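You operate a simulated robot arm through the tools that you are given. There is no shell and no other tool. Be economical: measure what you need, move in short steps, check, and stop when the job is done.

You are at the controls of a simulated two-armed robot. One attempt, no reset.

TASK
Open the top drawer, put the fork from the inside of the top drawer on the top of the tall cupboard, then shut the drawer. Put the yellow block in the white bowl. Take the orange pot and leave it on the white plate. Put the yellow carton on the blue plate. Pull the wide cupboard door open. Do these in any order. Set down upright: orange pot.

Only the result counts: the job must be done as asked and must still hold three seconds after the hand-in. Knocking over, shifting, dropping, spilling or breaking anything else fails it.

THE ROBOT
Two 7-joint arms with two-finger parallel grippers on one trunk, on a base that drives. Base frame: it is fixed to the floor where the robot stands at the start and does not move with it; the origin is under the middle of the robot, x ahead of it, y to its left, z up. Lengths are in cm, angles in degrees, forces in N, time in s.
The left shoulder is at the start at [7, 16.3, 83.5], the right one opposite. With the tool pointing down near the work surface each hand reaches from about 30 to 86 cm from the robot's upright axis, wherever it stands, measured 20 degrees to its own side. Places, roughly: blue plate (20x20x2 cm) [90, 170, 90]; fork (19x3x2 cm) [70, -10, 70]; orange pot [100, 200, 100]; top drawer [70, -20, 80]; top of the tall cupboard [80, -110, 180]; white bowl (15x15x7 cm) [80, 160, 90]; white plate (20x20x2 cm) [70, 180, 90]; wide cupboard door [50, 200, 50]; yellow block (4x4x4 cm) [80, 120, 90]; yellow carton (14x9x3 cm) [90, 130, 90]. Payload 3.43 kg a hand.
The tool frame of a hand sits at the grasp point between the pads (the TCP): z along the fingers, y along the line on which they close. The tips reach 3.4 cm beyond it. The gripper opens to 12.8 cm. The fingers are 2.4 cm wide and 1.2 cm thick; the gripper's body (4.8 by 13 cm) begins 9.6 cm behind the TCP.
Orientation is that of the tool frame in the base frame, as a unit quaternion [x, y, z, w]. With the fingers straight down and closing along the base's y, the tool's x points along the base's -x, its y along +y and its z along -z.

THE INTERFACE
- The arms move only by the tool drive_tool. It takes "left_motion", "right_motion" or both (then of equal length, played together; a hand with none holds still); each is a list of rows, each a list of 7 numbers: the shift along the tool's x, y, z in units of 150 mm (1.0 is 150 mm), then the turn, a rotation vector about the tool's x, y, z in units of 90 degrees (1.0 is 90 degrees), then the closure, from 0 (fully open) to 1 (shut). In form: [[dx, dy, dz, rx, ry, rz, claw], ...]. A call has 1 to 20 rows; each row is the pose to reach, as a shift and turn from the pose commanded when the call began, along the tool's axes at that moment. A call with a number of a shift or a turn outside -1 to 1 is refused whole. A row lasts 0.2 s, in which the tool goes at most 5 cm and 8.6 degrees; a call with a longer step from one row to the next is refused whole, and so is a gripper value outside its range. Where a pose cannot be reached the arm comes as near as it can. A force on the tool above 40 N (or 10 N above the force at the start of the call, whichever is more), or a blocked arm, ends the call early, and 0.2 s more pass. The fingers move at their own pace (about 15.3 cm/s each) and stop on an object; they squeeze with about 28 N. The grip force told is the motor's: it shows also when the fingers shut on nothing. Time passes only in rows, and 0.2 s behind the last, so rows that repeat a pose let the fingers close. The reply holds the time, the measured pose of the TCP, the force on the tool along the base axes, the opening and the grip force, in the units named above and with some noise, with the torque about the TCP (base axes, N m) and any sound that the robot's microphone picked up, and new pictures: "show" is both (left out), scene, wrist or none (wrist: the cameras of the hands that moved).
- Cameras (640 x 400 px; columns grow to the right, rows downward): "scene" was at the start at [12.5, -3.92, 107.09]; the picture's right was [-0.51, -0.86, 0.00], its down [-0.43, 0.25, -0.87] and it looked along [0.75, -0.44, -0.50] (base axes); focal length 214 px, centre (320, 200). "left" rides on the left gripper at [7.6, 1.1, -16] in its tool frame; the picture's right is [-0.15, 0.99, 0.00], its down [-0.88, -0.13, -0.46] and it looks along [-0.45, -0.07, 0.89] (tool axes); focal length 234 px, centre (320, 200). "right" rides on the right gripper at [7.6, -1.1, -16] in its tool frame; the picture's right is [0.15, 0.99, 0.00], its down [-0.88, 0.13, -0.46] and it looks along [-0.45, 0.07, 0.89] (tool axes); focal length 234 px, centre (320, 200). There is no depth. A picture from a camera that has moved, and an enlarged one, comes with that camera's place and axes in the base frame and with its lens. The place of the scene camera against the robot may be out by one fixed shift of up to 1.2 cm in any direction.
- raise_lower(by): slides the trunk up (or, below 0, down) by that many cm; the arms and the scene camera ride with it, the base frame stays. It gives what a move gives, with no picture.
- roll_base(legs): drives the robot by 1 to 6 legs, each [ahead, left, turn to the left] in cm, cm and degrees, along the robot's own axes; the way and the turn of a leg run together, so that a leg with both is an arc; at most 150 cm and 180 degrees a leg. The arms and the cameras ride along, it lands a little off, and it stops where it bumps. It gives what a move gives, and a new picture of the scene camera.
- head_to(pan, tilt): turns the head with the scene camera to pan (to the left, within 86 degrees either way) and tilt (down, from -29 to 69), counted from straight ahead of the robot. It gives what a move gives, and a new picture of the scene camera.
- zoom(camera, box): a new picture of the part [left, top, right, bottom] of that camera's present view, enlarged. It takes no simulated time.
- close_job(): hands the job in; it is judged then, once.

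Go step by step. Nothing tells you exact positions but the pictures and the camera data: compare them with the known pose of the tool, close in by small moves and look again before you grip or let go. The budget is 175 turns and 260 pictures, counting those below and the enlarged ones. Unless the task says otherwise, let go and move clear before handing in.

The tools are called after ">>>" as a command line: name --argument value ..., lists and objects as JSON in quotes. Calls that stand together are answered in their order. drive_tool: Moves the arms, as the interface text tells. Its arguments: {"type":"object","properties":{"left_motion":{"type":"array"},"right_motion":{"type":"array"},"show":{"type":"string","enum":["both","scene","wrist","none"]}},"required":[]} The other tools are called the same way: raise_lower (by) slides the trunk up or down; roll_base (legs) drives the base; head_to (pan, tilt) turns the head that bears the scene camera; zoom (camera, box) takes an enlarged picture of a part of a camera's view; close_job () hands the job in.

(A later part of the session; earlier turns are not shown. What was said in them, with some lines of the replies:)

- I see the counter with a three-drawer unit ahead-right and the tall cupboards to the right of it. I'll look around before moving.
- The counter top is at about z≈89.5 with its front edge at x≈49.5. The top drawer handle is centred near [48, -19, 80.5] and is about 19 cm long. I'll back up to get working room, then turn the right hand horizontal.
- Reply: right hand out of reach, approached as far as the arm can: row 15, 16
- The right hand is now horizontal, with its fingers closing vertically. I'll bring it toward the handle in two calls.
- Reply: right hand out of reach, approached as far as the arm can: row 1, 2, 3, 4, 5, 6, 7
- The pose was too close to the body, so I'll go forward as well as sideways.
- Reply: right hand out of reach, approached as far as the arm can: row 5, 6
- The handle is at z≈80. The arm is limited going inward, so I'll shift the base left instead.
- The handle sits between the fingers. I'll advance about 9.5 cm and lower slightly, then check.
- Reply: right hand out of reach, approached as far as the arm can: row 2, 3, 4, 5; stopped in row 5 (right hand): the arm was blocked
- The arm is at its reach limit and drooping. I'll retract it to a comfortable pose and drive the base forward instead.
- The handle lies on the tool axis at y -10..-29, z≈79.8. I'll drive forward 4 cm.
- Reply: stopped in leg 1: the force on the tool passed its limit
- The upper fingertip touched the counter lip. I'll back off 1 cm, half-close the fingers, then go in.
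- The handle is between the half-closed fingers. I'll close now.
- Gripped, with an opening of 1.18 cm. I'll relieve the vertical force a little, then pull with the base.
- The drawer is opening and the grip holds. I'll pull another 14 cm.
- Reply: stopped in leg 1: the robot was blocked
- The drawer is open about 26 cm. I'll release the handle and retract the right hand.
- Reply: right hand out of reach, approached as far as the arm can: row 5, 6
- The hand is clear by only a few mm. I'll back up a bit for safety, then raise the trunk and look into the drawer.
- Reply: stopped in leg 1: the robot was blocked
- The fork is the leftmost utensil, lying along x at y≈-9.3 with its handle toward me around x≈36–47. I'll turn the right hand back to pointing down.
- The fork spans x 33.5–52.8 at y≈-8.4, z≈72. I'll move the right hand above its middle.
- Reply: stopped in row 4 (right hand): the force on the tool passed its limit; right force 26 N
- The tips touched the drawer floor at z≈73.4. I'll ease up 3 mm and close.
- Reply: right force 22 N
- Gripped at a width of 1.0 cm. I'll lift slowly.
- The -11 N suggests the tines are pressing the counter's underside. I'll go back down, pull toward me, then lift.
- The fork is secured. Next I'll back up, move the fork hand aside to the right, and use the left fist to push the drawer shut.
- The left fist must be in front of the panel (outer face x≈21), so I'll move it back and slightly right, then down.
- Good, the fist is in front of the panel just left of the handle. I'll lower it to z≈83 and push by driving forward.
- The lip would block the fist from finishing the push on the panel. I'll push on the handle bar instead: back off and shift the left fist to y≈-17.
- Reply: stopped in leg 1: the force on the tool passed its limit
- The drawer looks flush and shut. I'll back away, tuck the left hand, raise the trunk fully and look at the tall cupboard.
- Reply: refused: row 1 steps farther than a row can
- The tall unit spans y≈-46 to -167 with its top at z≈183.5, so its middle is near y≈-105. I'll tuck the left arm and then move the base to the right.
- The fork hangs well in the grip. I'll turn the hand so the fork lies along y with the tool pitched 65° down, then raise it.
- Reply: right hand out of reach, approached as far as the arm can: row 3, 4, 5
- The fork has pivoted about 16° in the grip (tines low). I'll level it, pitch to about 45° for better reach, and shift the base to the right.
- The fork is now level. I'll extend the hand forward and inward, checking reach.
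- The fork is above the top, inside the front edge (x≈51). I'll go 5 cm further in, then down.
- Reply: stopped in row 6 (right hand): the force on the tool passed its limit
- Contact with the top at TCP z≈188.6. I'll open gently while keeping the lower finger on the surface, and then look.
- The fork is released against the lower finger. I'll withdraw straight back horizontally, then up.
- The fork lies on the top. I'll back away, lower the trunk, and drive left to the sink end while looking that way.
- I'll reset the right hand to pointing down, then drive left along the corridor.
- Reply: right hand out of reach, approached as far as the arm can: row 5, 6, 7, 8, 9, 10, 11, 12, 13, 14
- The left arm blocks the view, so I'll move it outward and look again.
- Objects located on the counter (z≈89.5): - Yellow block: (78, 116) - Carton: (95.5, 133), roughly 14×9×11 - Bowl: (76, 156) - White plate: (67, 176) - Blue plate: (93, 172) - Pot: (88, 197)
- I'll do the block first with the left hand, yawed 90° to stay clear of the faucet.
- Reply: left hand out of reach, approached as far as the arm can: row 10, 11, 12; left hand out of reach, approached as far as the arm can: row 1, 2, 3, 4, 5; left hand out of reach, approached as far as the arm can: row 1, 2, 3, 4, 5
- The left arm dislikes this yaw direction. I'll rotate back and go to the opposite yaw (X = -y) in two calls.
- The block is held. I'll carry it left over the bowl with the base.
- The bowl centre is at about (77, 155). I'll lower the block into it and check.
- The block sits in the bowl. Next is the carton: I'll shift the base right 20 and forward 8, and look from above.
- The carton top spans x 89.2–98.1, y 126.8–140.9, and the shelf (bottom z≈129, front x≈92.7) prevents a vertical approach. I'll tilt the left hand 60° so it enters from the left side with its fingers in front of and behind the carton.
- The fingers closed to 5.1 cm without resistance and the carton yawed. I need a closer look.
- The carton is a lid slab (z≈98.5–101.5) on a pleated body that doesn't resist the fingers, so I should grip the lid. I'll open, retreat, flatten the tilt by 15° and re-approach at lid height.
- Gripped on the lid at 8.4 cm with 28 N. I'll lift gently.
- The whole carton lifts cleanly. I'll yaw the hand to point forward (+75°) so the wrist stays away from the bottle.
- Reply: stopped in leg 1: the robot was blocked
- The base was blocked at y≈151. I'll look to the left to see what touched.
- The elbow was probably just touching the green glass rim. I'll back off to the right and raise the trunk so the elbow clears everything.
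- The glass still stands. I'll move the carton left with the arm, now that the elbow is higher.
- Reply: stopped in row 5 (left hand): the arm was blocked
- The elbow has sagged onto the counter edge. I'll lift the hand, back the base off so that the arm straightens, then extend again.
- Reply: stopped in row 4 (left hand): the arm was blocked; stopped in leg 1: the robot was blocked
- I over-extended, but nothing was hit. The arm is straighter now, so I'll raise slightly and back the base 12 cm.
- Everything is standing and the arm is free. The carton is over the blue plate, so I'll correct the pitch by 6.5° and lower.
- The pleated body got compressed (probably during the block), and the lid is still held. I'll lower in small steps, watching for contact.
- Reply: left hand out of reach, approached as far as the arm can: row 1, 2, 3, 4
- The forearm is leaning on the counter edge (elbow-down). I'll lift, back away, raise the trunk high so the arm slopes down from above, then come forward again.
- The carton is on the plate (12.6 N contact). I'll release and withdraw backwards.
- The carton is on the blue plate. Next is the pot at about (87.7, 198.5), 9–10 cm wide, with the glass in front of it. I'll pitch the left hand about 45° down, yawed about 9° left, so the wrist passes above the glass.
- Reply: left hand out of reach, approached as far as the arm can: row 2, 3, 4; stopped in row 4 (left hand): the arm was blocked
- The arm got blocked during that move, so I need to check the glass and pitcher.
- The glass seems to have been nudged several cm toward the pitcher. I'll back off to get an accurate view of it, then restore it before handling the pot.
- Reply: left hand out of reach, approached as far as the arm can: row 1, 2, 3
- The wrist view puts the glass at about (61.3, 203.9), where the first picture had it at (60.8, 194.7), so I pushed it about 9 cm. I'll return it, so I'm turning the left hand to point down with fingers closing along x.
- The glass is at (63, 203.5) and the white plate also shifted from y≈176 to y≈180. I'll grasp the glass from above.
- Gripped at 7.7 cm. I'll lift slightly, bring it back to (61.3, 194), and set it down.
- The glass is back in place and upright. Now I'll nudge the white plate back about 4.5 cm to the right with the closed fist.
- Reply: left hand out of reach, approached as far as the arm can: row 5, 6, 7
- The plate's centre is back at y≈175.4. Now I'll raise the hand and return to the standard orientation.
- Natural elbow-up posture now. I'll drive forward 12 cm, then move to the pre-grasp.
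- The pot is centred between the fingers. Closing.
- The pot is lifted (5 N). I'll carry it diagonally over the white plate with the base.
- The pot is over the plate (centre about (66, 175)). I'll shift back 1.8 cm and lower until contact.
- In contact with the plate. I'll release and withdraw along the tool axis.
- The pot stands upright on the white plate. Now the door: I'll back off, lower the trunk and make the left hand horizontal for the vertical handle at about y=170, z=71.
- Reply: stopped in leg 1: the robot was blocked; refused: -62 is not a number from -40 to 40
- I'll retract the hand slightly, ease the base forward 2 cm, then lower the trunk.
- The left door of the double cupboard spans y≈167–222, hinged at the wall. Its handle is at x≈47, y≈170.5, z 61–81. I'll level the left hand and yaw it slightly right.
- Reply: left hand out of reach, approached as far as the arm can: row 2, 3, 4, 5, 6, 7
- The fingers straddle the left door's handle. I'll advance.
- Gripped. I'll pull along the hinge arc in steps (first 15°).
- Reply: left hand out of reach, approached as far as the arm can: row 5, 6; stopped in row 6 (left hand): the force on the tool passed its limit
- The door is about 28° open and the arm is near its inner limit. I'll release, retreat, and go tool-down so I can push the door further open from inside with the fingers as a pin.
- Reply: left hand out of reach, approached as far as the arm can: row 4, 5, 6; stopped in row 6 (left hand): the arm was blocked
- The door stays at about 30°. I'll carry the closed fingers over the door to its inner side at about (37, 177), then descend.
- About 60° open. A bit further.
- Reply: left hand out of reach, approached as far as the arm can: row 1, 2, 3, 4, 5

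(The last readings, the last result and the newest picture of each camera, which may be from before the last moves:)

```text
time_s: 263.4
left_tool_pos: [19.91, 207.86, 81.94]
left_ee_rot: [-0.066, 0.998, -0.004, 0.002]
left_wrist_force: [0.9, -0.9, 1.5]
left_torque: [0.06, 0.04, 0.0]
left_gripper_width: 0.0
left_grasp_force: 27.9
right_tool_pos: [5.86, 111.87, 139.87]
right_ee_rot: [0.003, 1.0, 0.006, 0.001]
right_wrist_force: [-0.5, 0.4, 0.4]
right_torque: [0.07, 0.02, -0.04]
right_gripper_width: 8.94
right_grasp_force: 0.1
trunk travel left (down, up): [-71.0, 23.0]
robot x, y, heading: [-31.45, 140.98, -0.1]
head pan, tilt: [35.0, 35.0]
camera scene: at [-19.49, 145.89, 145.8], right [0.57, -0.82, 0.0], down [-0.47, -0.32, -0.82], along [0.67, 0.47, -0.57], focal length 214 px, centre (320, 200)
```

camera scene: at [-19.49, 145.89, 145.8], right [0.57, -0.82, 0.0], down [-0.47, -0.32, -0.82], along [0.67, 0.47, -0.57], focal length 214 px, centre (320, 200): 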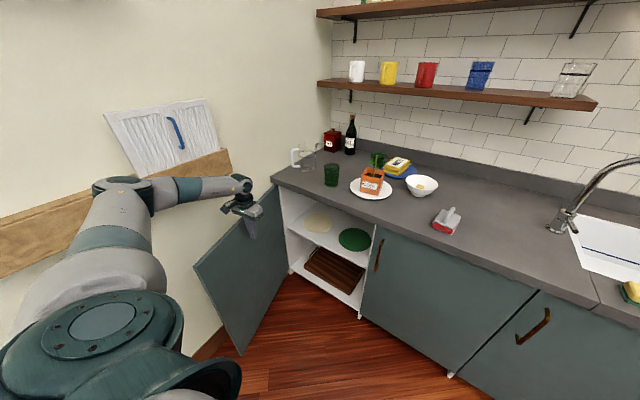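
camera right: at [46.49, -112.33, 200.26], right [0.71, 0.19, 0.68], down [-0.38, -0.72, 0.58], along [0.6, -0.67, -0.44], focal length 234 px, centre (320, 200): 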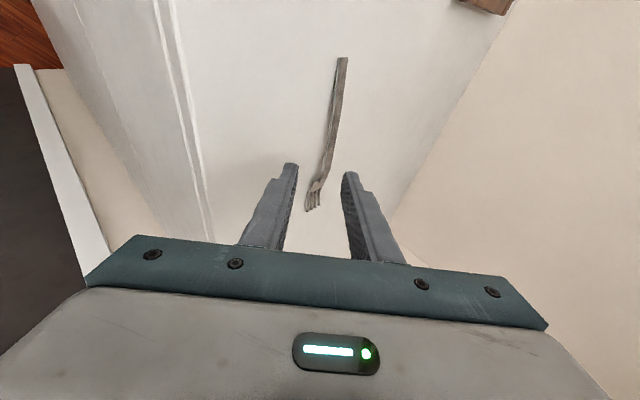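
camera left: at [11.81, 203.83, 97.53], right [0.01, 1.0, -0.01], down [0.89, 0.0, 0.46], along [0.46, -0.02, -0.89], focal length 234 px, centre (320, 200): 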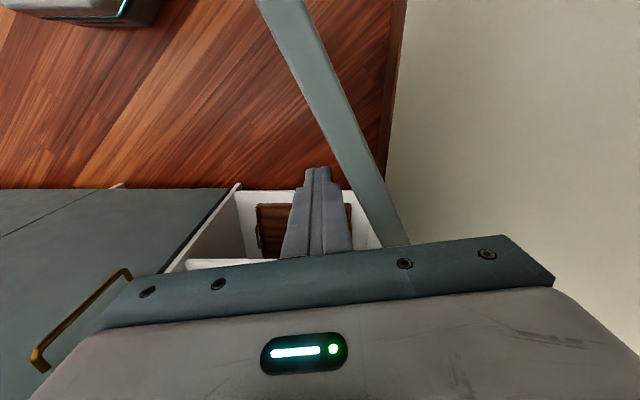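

The door is about 70° open and the arm is nearly touching the wall side, so that's enough. I'll move right to clear it, lift the hand, and check everything.

>>> roll_base --legs '[[0, -14, 0]]'

>>> drive_tool --left_motion '[[0, 0, -0.25, 0, 0, 0, 1], [0, 0, -0.5, 0, 0, 0, 1], [0, 0, -0.75, 0, 0, 0, 0.8], [0, 0, -1, 0, 0, 0, 0.5], [0, 0, -1, 0, 0, 0, 0.5]]' --show "both"

```text
time_s: 264.7
left_tool_pos: [19.86, 194.66, 81.48]
left_ee_rot: [-0.068, 0.998, -0.007, 0.001]
left_wrist_force: [-0.4, -0.5, 0.1]
left_torque: [-0.01, 0.02, -0.01]
left_gripper_width: 0.01
left_grasp_force: 28.0
right_tool_pos: [5.93, 98.84, 139.92]
right_ee_rot: [0.004, 1.0, 0.002, 0.0]
right_wrist_force: [0.0, 1.0, 0.7]
right_torque: [-0.02, 0.0, -0.02]
right_gripper_width: 8.97
right_grasp_force: 0.1
trunk travel left (down, up): [-71.0, 23.0]
robot x, y, heading: [-31.6, 127.09, -0.1]
head pan, tilt: [35.0, 35.0]
camera scene: at [-19.51, 132.83, 145.76], right [0.57, -0.82, 0.0], down [-0.47, -0.33, -0.82], along [0.67, 0.47, -0.57], focal length 214 px, centre (320, 200)
```

scene: 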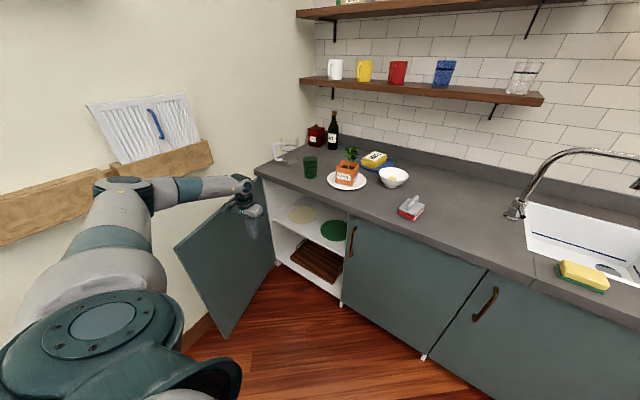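

```text
time_s: 265.9
left_tool_pos: [19.63, 194.73, 96.6]
left_ee_rot: [-0.067, 0.998, -0.007, 0.001]
left_wrist_force: [0.1, 0.4, 0.7]
left_torque: [-0.01, 0.02, 0.0]
left_gripper_width: 6.43
left_grasp_force: 0.0
right_tool_pos: [5.99, 98.78, 140.03]
right_ee_rot: [0.004, 1.0, 0.003, 0.0]
right_wrist_force: [-0.5, -1.1, -0.1]
right_torque: [-0.01, 0.01, -0.02]
right_gripper_width: 8.96
right_grasp_force: 0.1
trunk travel left (down, up): [-71.0, 23.0]
robot x, y, heading: [-31.46, 126.94, -0.3]
head pan, tilt: [35.0, 35.0]
camera scene: at [-19.49, 132.61, 145.77], right [0.57, -0.82, 0.0], down [-0.47, -0.33, -0.82], along [0.67, 0.47, -0.57], focal length 214 px, centre (320, 200)
camera left: at [11.89, 195.04, 112.56], right [0.01, 1.0, -0.01], down [0.89, 0.0, 0.46], along [0.46, -0.02, -0.89], focal length 234 px, centre (320, 200)
```

scene: 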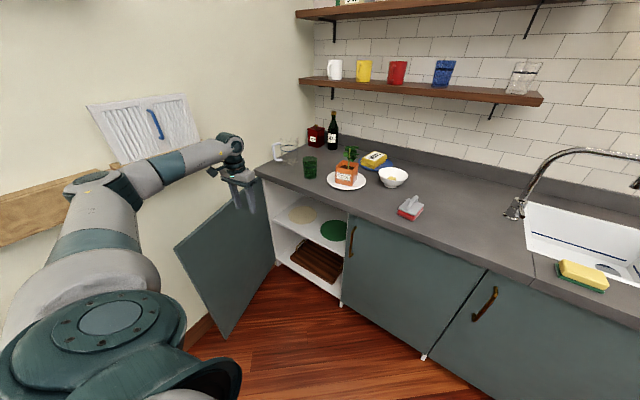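
left: 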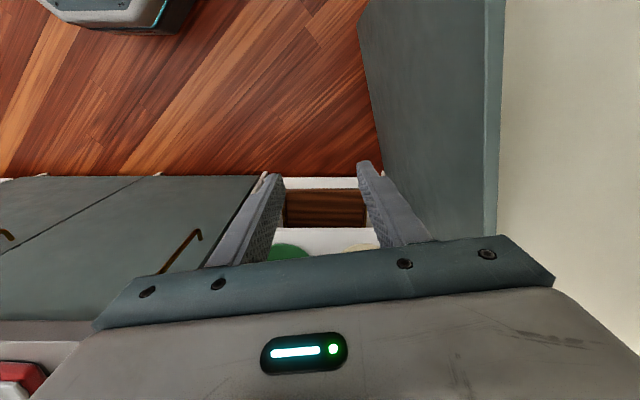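

The door is now nearly 90° open. I'll check the counter and the drawer.

>>> zoom --camera "scene" --box '[250, 100, 450, 225]'

>>> head_to --pan -50 --tilt 25

>>> head_to --pan -86 --tilt 30

>>> head_to --pan 86 --tilt 45

```text
3.20 times, centred on (350, 162) of scene
camera zoom: at [-19.49, 132.61, 145.77], right [0.57, -0.82, 0.0], down [-0.47, -0.33, -0.82], along [0.67, 0.47, -0.57], focal length 686 px, centre (224, 320)
```

zoom: 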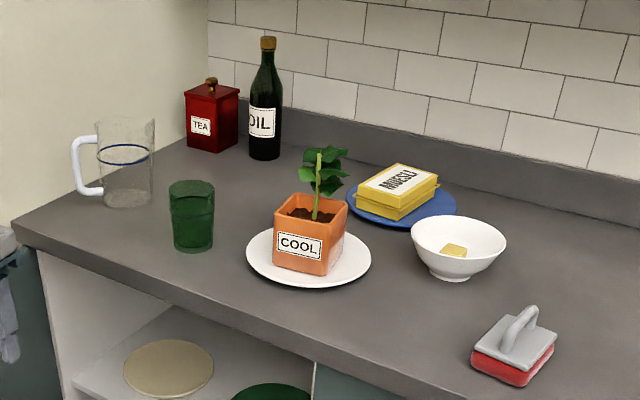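

```text
time_s: 267.5
left_tool_pos: [19.69, 194.75, 96.61]
left_ee_rot: [-0.067, 0.998, -0.007, 0.003]
left_wrist_force: [0.0, -0.4, 0.0]
left_torque: [-0.01, 0.0, 0.04]
left_gripper_width: 6.39
left_grasp_force: 0.0
right_tool_pos: [5.82, 98.66, 140.08]
right_ee_rot: [0.003, 1.0, 0.003, 0.0]
right_wrist_force: [-0.1, 0.2, 0.4]
right_torque: [0.0, 0.04, 0.01]
right_gripper_width: 8.96
right_grasp_force: 0.0
trunk travel left (down, up): [-71.0, 23.0]
robot x, y, heading: [-31.42, 126.68, -0.2]
head pan, tilt: [-50.0, 25.0]
camera scene: at [-20.85, 120.49, 147.35], right [-0.77, -0.64, 0.0], down [-0.27, 0.32, -0.91], along [0.58, -0.7, -0.42], focal length 214 px, centre (320, 200)
```

scene: 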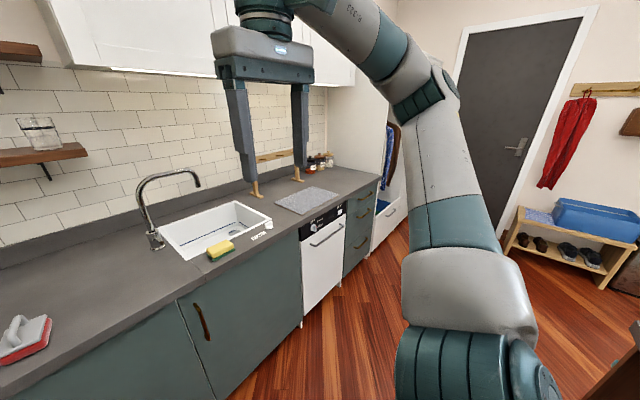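

```text
time_s: 268.5
left_tool_pos: [19.67, 194.75, 96.65]
left_ee_rot: [-0.068, 0.998, -0.007, 0.003]
left_wrist_force: [0.1, 0.1, 0.0]
left_torque: [0.02, -0.02, 0.01]
left_gripper_width: 6.38
left_grasp_force: 0.1
right_tool_pos: [5.79, 98.71, 139.93]
right_ee_rot: [0.003, 1.0, 0.002, 0.0]
right_wrist_force: [-0.4, -0.2, 0.2]
right_torque: [-0.02, -0.01, 0.01]
right_gripper_width: 8.98
right_grasp_force: 0.1
trunk travel left (down, up): [-71.0, 23.0]
robot x, y, heading: [-31.45, 126.95, -0.3]
head pan, tilt: [-85.9, 30.0]
camera scene: at [-26.13, 118.54, 146.56], right [-1.0, -0.07, 0.0], down [-0.03, 0.5, -0.87], along [0.06, -0.86, -0.5], focal length 214 px, centre (320, 200)
```

scene: 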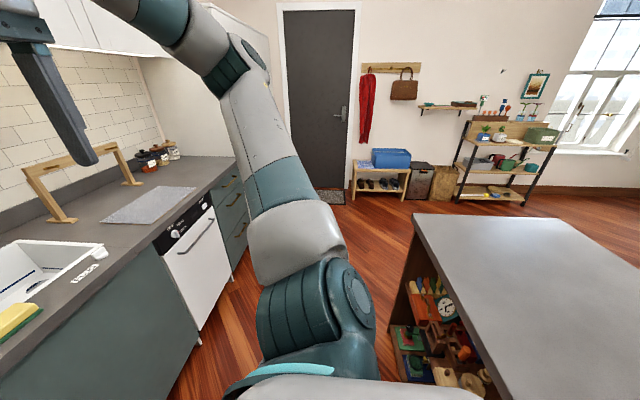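

```text
time_s: 271.1
left_tool_pos: [19.77, 194.79, 96.6]
left_ee_rot: [-0.068, 0.998, -0.007, 0.002]
left_wrist_force: [0.4, 0.0, -0.6]
left_torque: [0.01, 0.03, 0.0]
left_gripper_width: 6.41
left_grasp_force: 0.0
right_tool_pos: [5.88, 98.56, 139.9]
right_ee_rot: [0.003, 1.0, 0.002, 0.0]
right_wrist_force: [0.3, 0.7, 0.5]
right_torque: [0.0, 0.0, -0.01]
right_gripper_width: 8.94
right_grasp_force: 0.1
trunk travel left (down, up): [-71.0, 23.0]
robot x, y, heading: [-31.24, 126.95, -0.2]
head pan, tilt: [85.9, 45.0]
camera scene: at [-26.16, 135.67, 144.29], right [1.0, -0.07, 0.0], down [-0.05, -0.71, -0.71], along [0.05, 0.71, -0.71], focal length 214 px, centre (320, 200)
```

scene: 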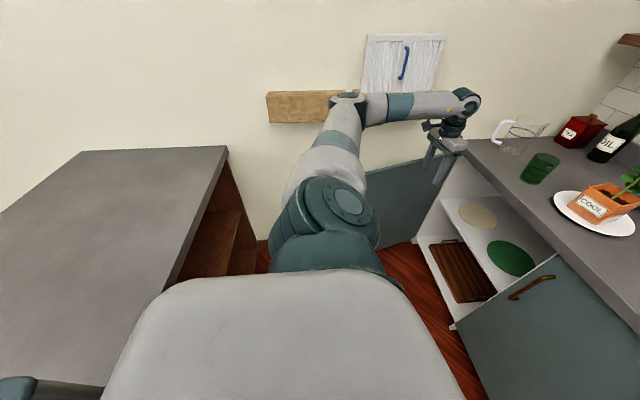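

>>> roll_base --legs '[[0, -25, 0]]'

>>> head_to --pan -50 --tilt 25

>>> zoom --camera "scene" --box '[300, 150, 460, 270]'

```text
time_s: 272.9
left_tool_pos: [19.68, 169.92, 96.5]
left_ee_rot: [-0.068, 0.998, -0.007, 0.001]
left_wrist_force: [0.6, -0.2, 0.4]
left_torque: [-0.02, -0.04, 0.03]
left_gripper_width: 6.4
left_grasp_force: 0.0
right_tool_pos: [5.86, 73.97, 139.91]
right_ee_rot: [0.004, 1.0, 0.002, 0.0]
right_wrist_force: [0.1, -0.7, -0.2]
right_torque: [-0.04, -0.03, 0.0]
right_gripper_width: 8.98
right_grasp_force: 0.0
trunk travel left (down, up): [-71.0, 23.0]
robot x, y, heading: [-31.57, 102.13, -0.3]
head pan, tilt: [85.9, 45.0]
camera scene: at [-26.24, 110.96, 144.29], right [1.0, -0.07, 0.0], down [-0.05, -0.71, -0.71], along [0.05, 0.7, -0.71], focal length 214 px, centre (320, 200)
```

scene: 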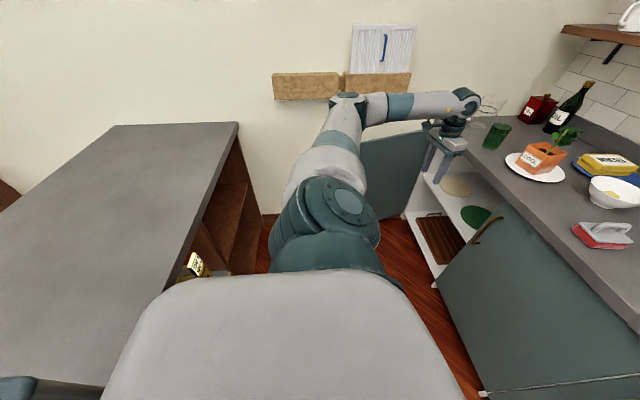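

```text
time_s: 275.1
left_tool_pos: [19.72, 169.85, 96.74]
left_ee_rot: [-0.068, 0.998, -0.007, 0.002]
left_wrist_force: [0.1, -0.2, -0.7]
left_torque: [0.03, 0.01, 0.0]
left_gripper_width: 6.42
left_grasp_force: 0.1
right_tool_pos: [5.86, 73.78, 139.93]
right_ee_rot: [0.004, 1.0, 0.002, -0.001]
right_wrist_force: [-0.2, 0.5, -0.2]
right_torque: [0.02, -0.01, 0.0]
right_gripper_width: 8.98
right_grasp_force: 0.0
trunk travel left (down, up): [-71.0, 23.0]
robot x, y, heading: [-31.81, 102.0, 0.0]
head pan, tilt: [-50.0, 25.0]
camera scene: at [-20.94, 95.68, 147.35], right [-0.77, -0.64, 0.0], down [-0.27, 0.32, -0.91], along [0.58, -0.7, -0.42], focal length 214 px, centre (320, 200)
```

scene: 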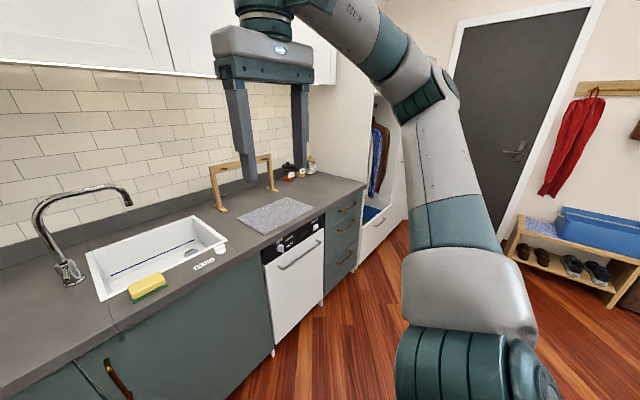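

```text
3.33 times, centred on (380, 210) of scene
camera zoom: at [-20.94, 95.68, 147.35], right [-0.77, -0.64, 0.0], down [-0.27, 0.32, -0.91], along [0.58, -0.7, -0.42], focal length 715 px, centre (120, 167)
```

zoom: 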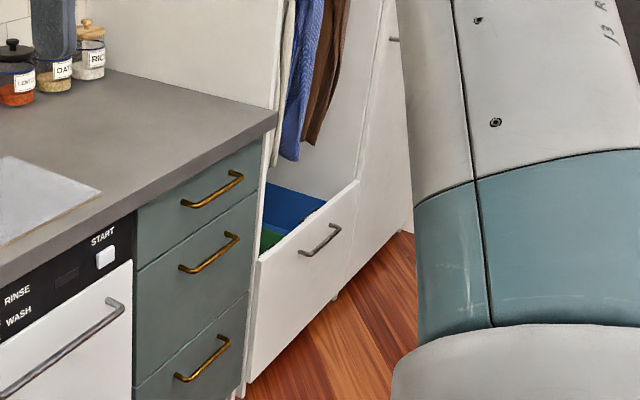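

The top drawer is flush with the others, both hands are empty and clear, and every item has been placed, so I'm handing in.

>>> close_job

```text
The job is handed in.
```

I handed the job in with every task done. However, the yellow carton got crushed, and I knocked a couple of other items out of place along the way.

| Task | Result |
|---|---|
| Fork | Lies on top of the tall cupboard. I saw it there right after placing it, but not again before the hand-in. |
| Top drawer | Shut, and it looked flush in the last picture. |
| Yellow block | In the white bowl. |
| Orange pot | Upright on the white plate. |
| Yellow carton | On the blue plate, but its pleated body collapsed while the arm was blocked, from about 11 cm tall to about 5 cm. |
| Wide cupboard door | Open, nearly 90°. |

**Other things moved:**
- **Green glass:** the arm pushed it about 9 cm. I picked it up and set it back to within about a centimetre of where it was, judging from the pictures.
- **White plate:** it slid about 4 cm. I nudged it back before putting the pot on it.
- **Island:** the base bumped into something behind it twice while backing up, probably the island. I couldn't see anything knocked over from where I could look.
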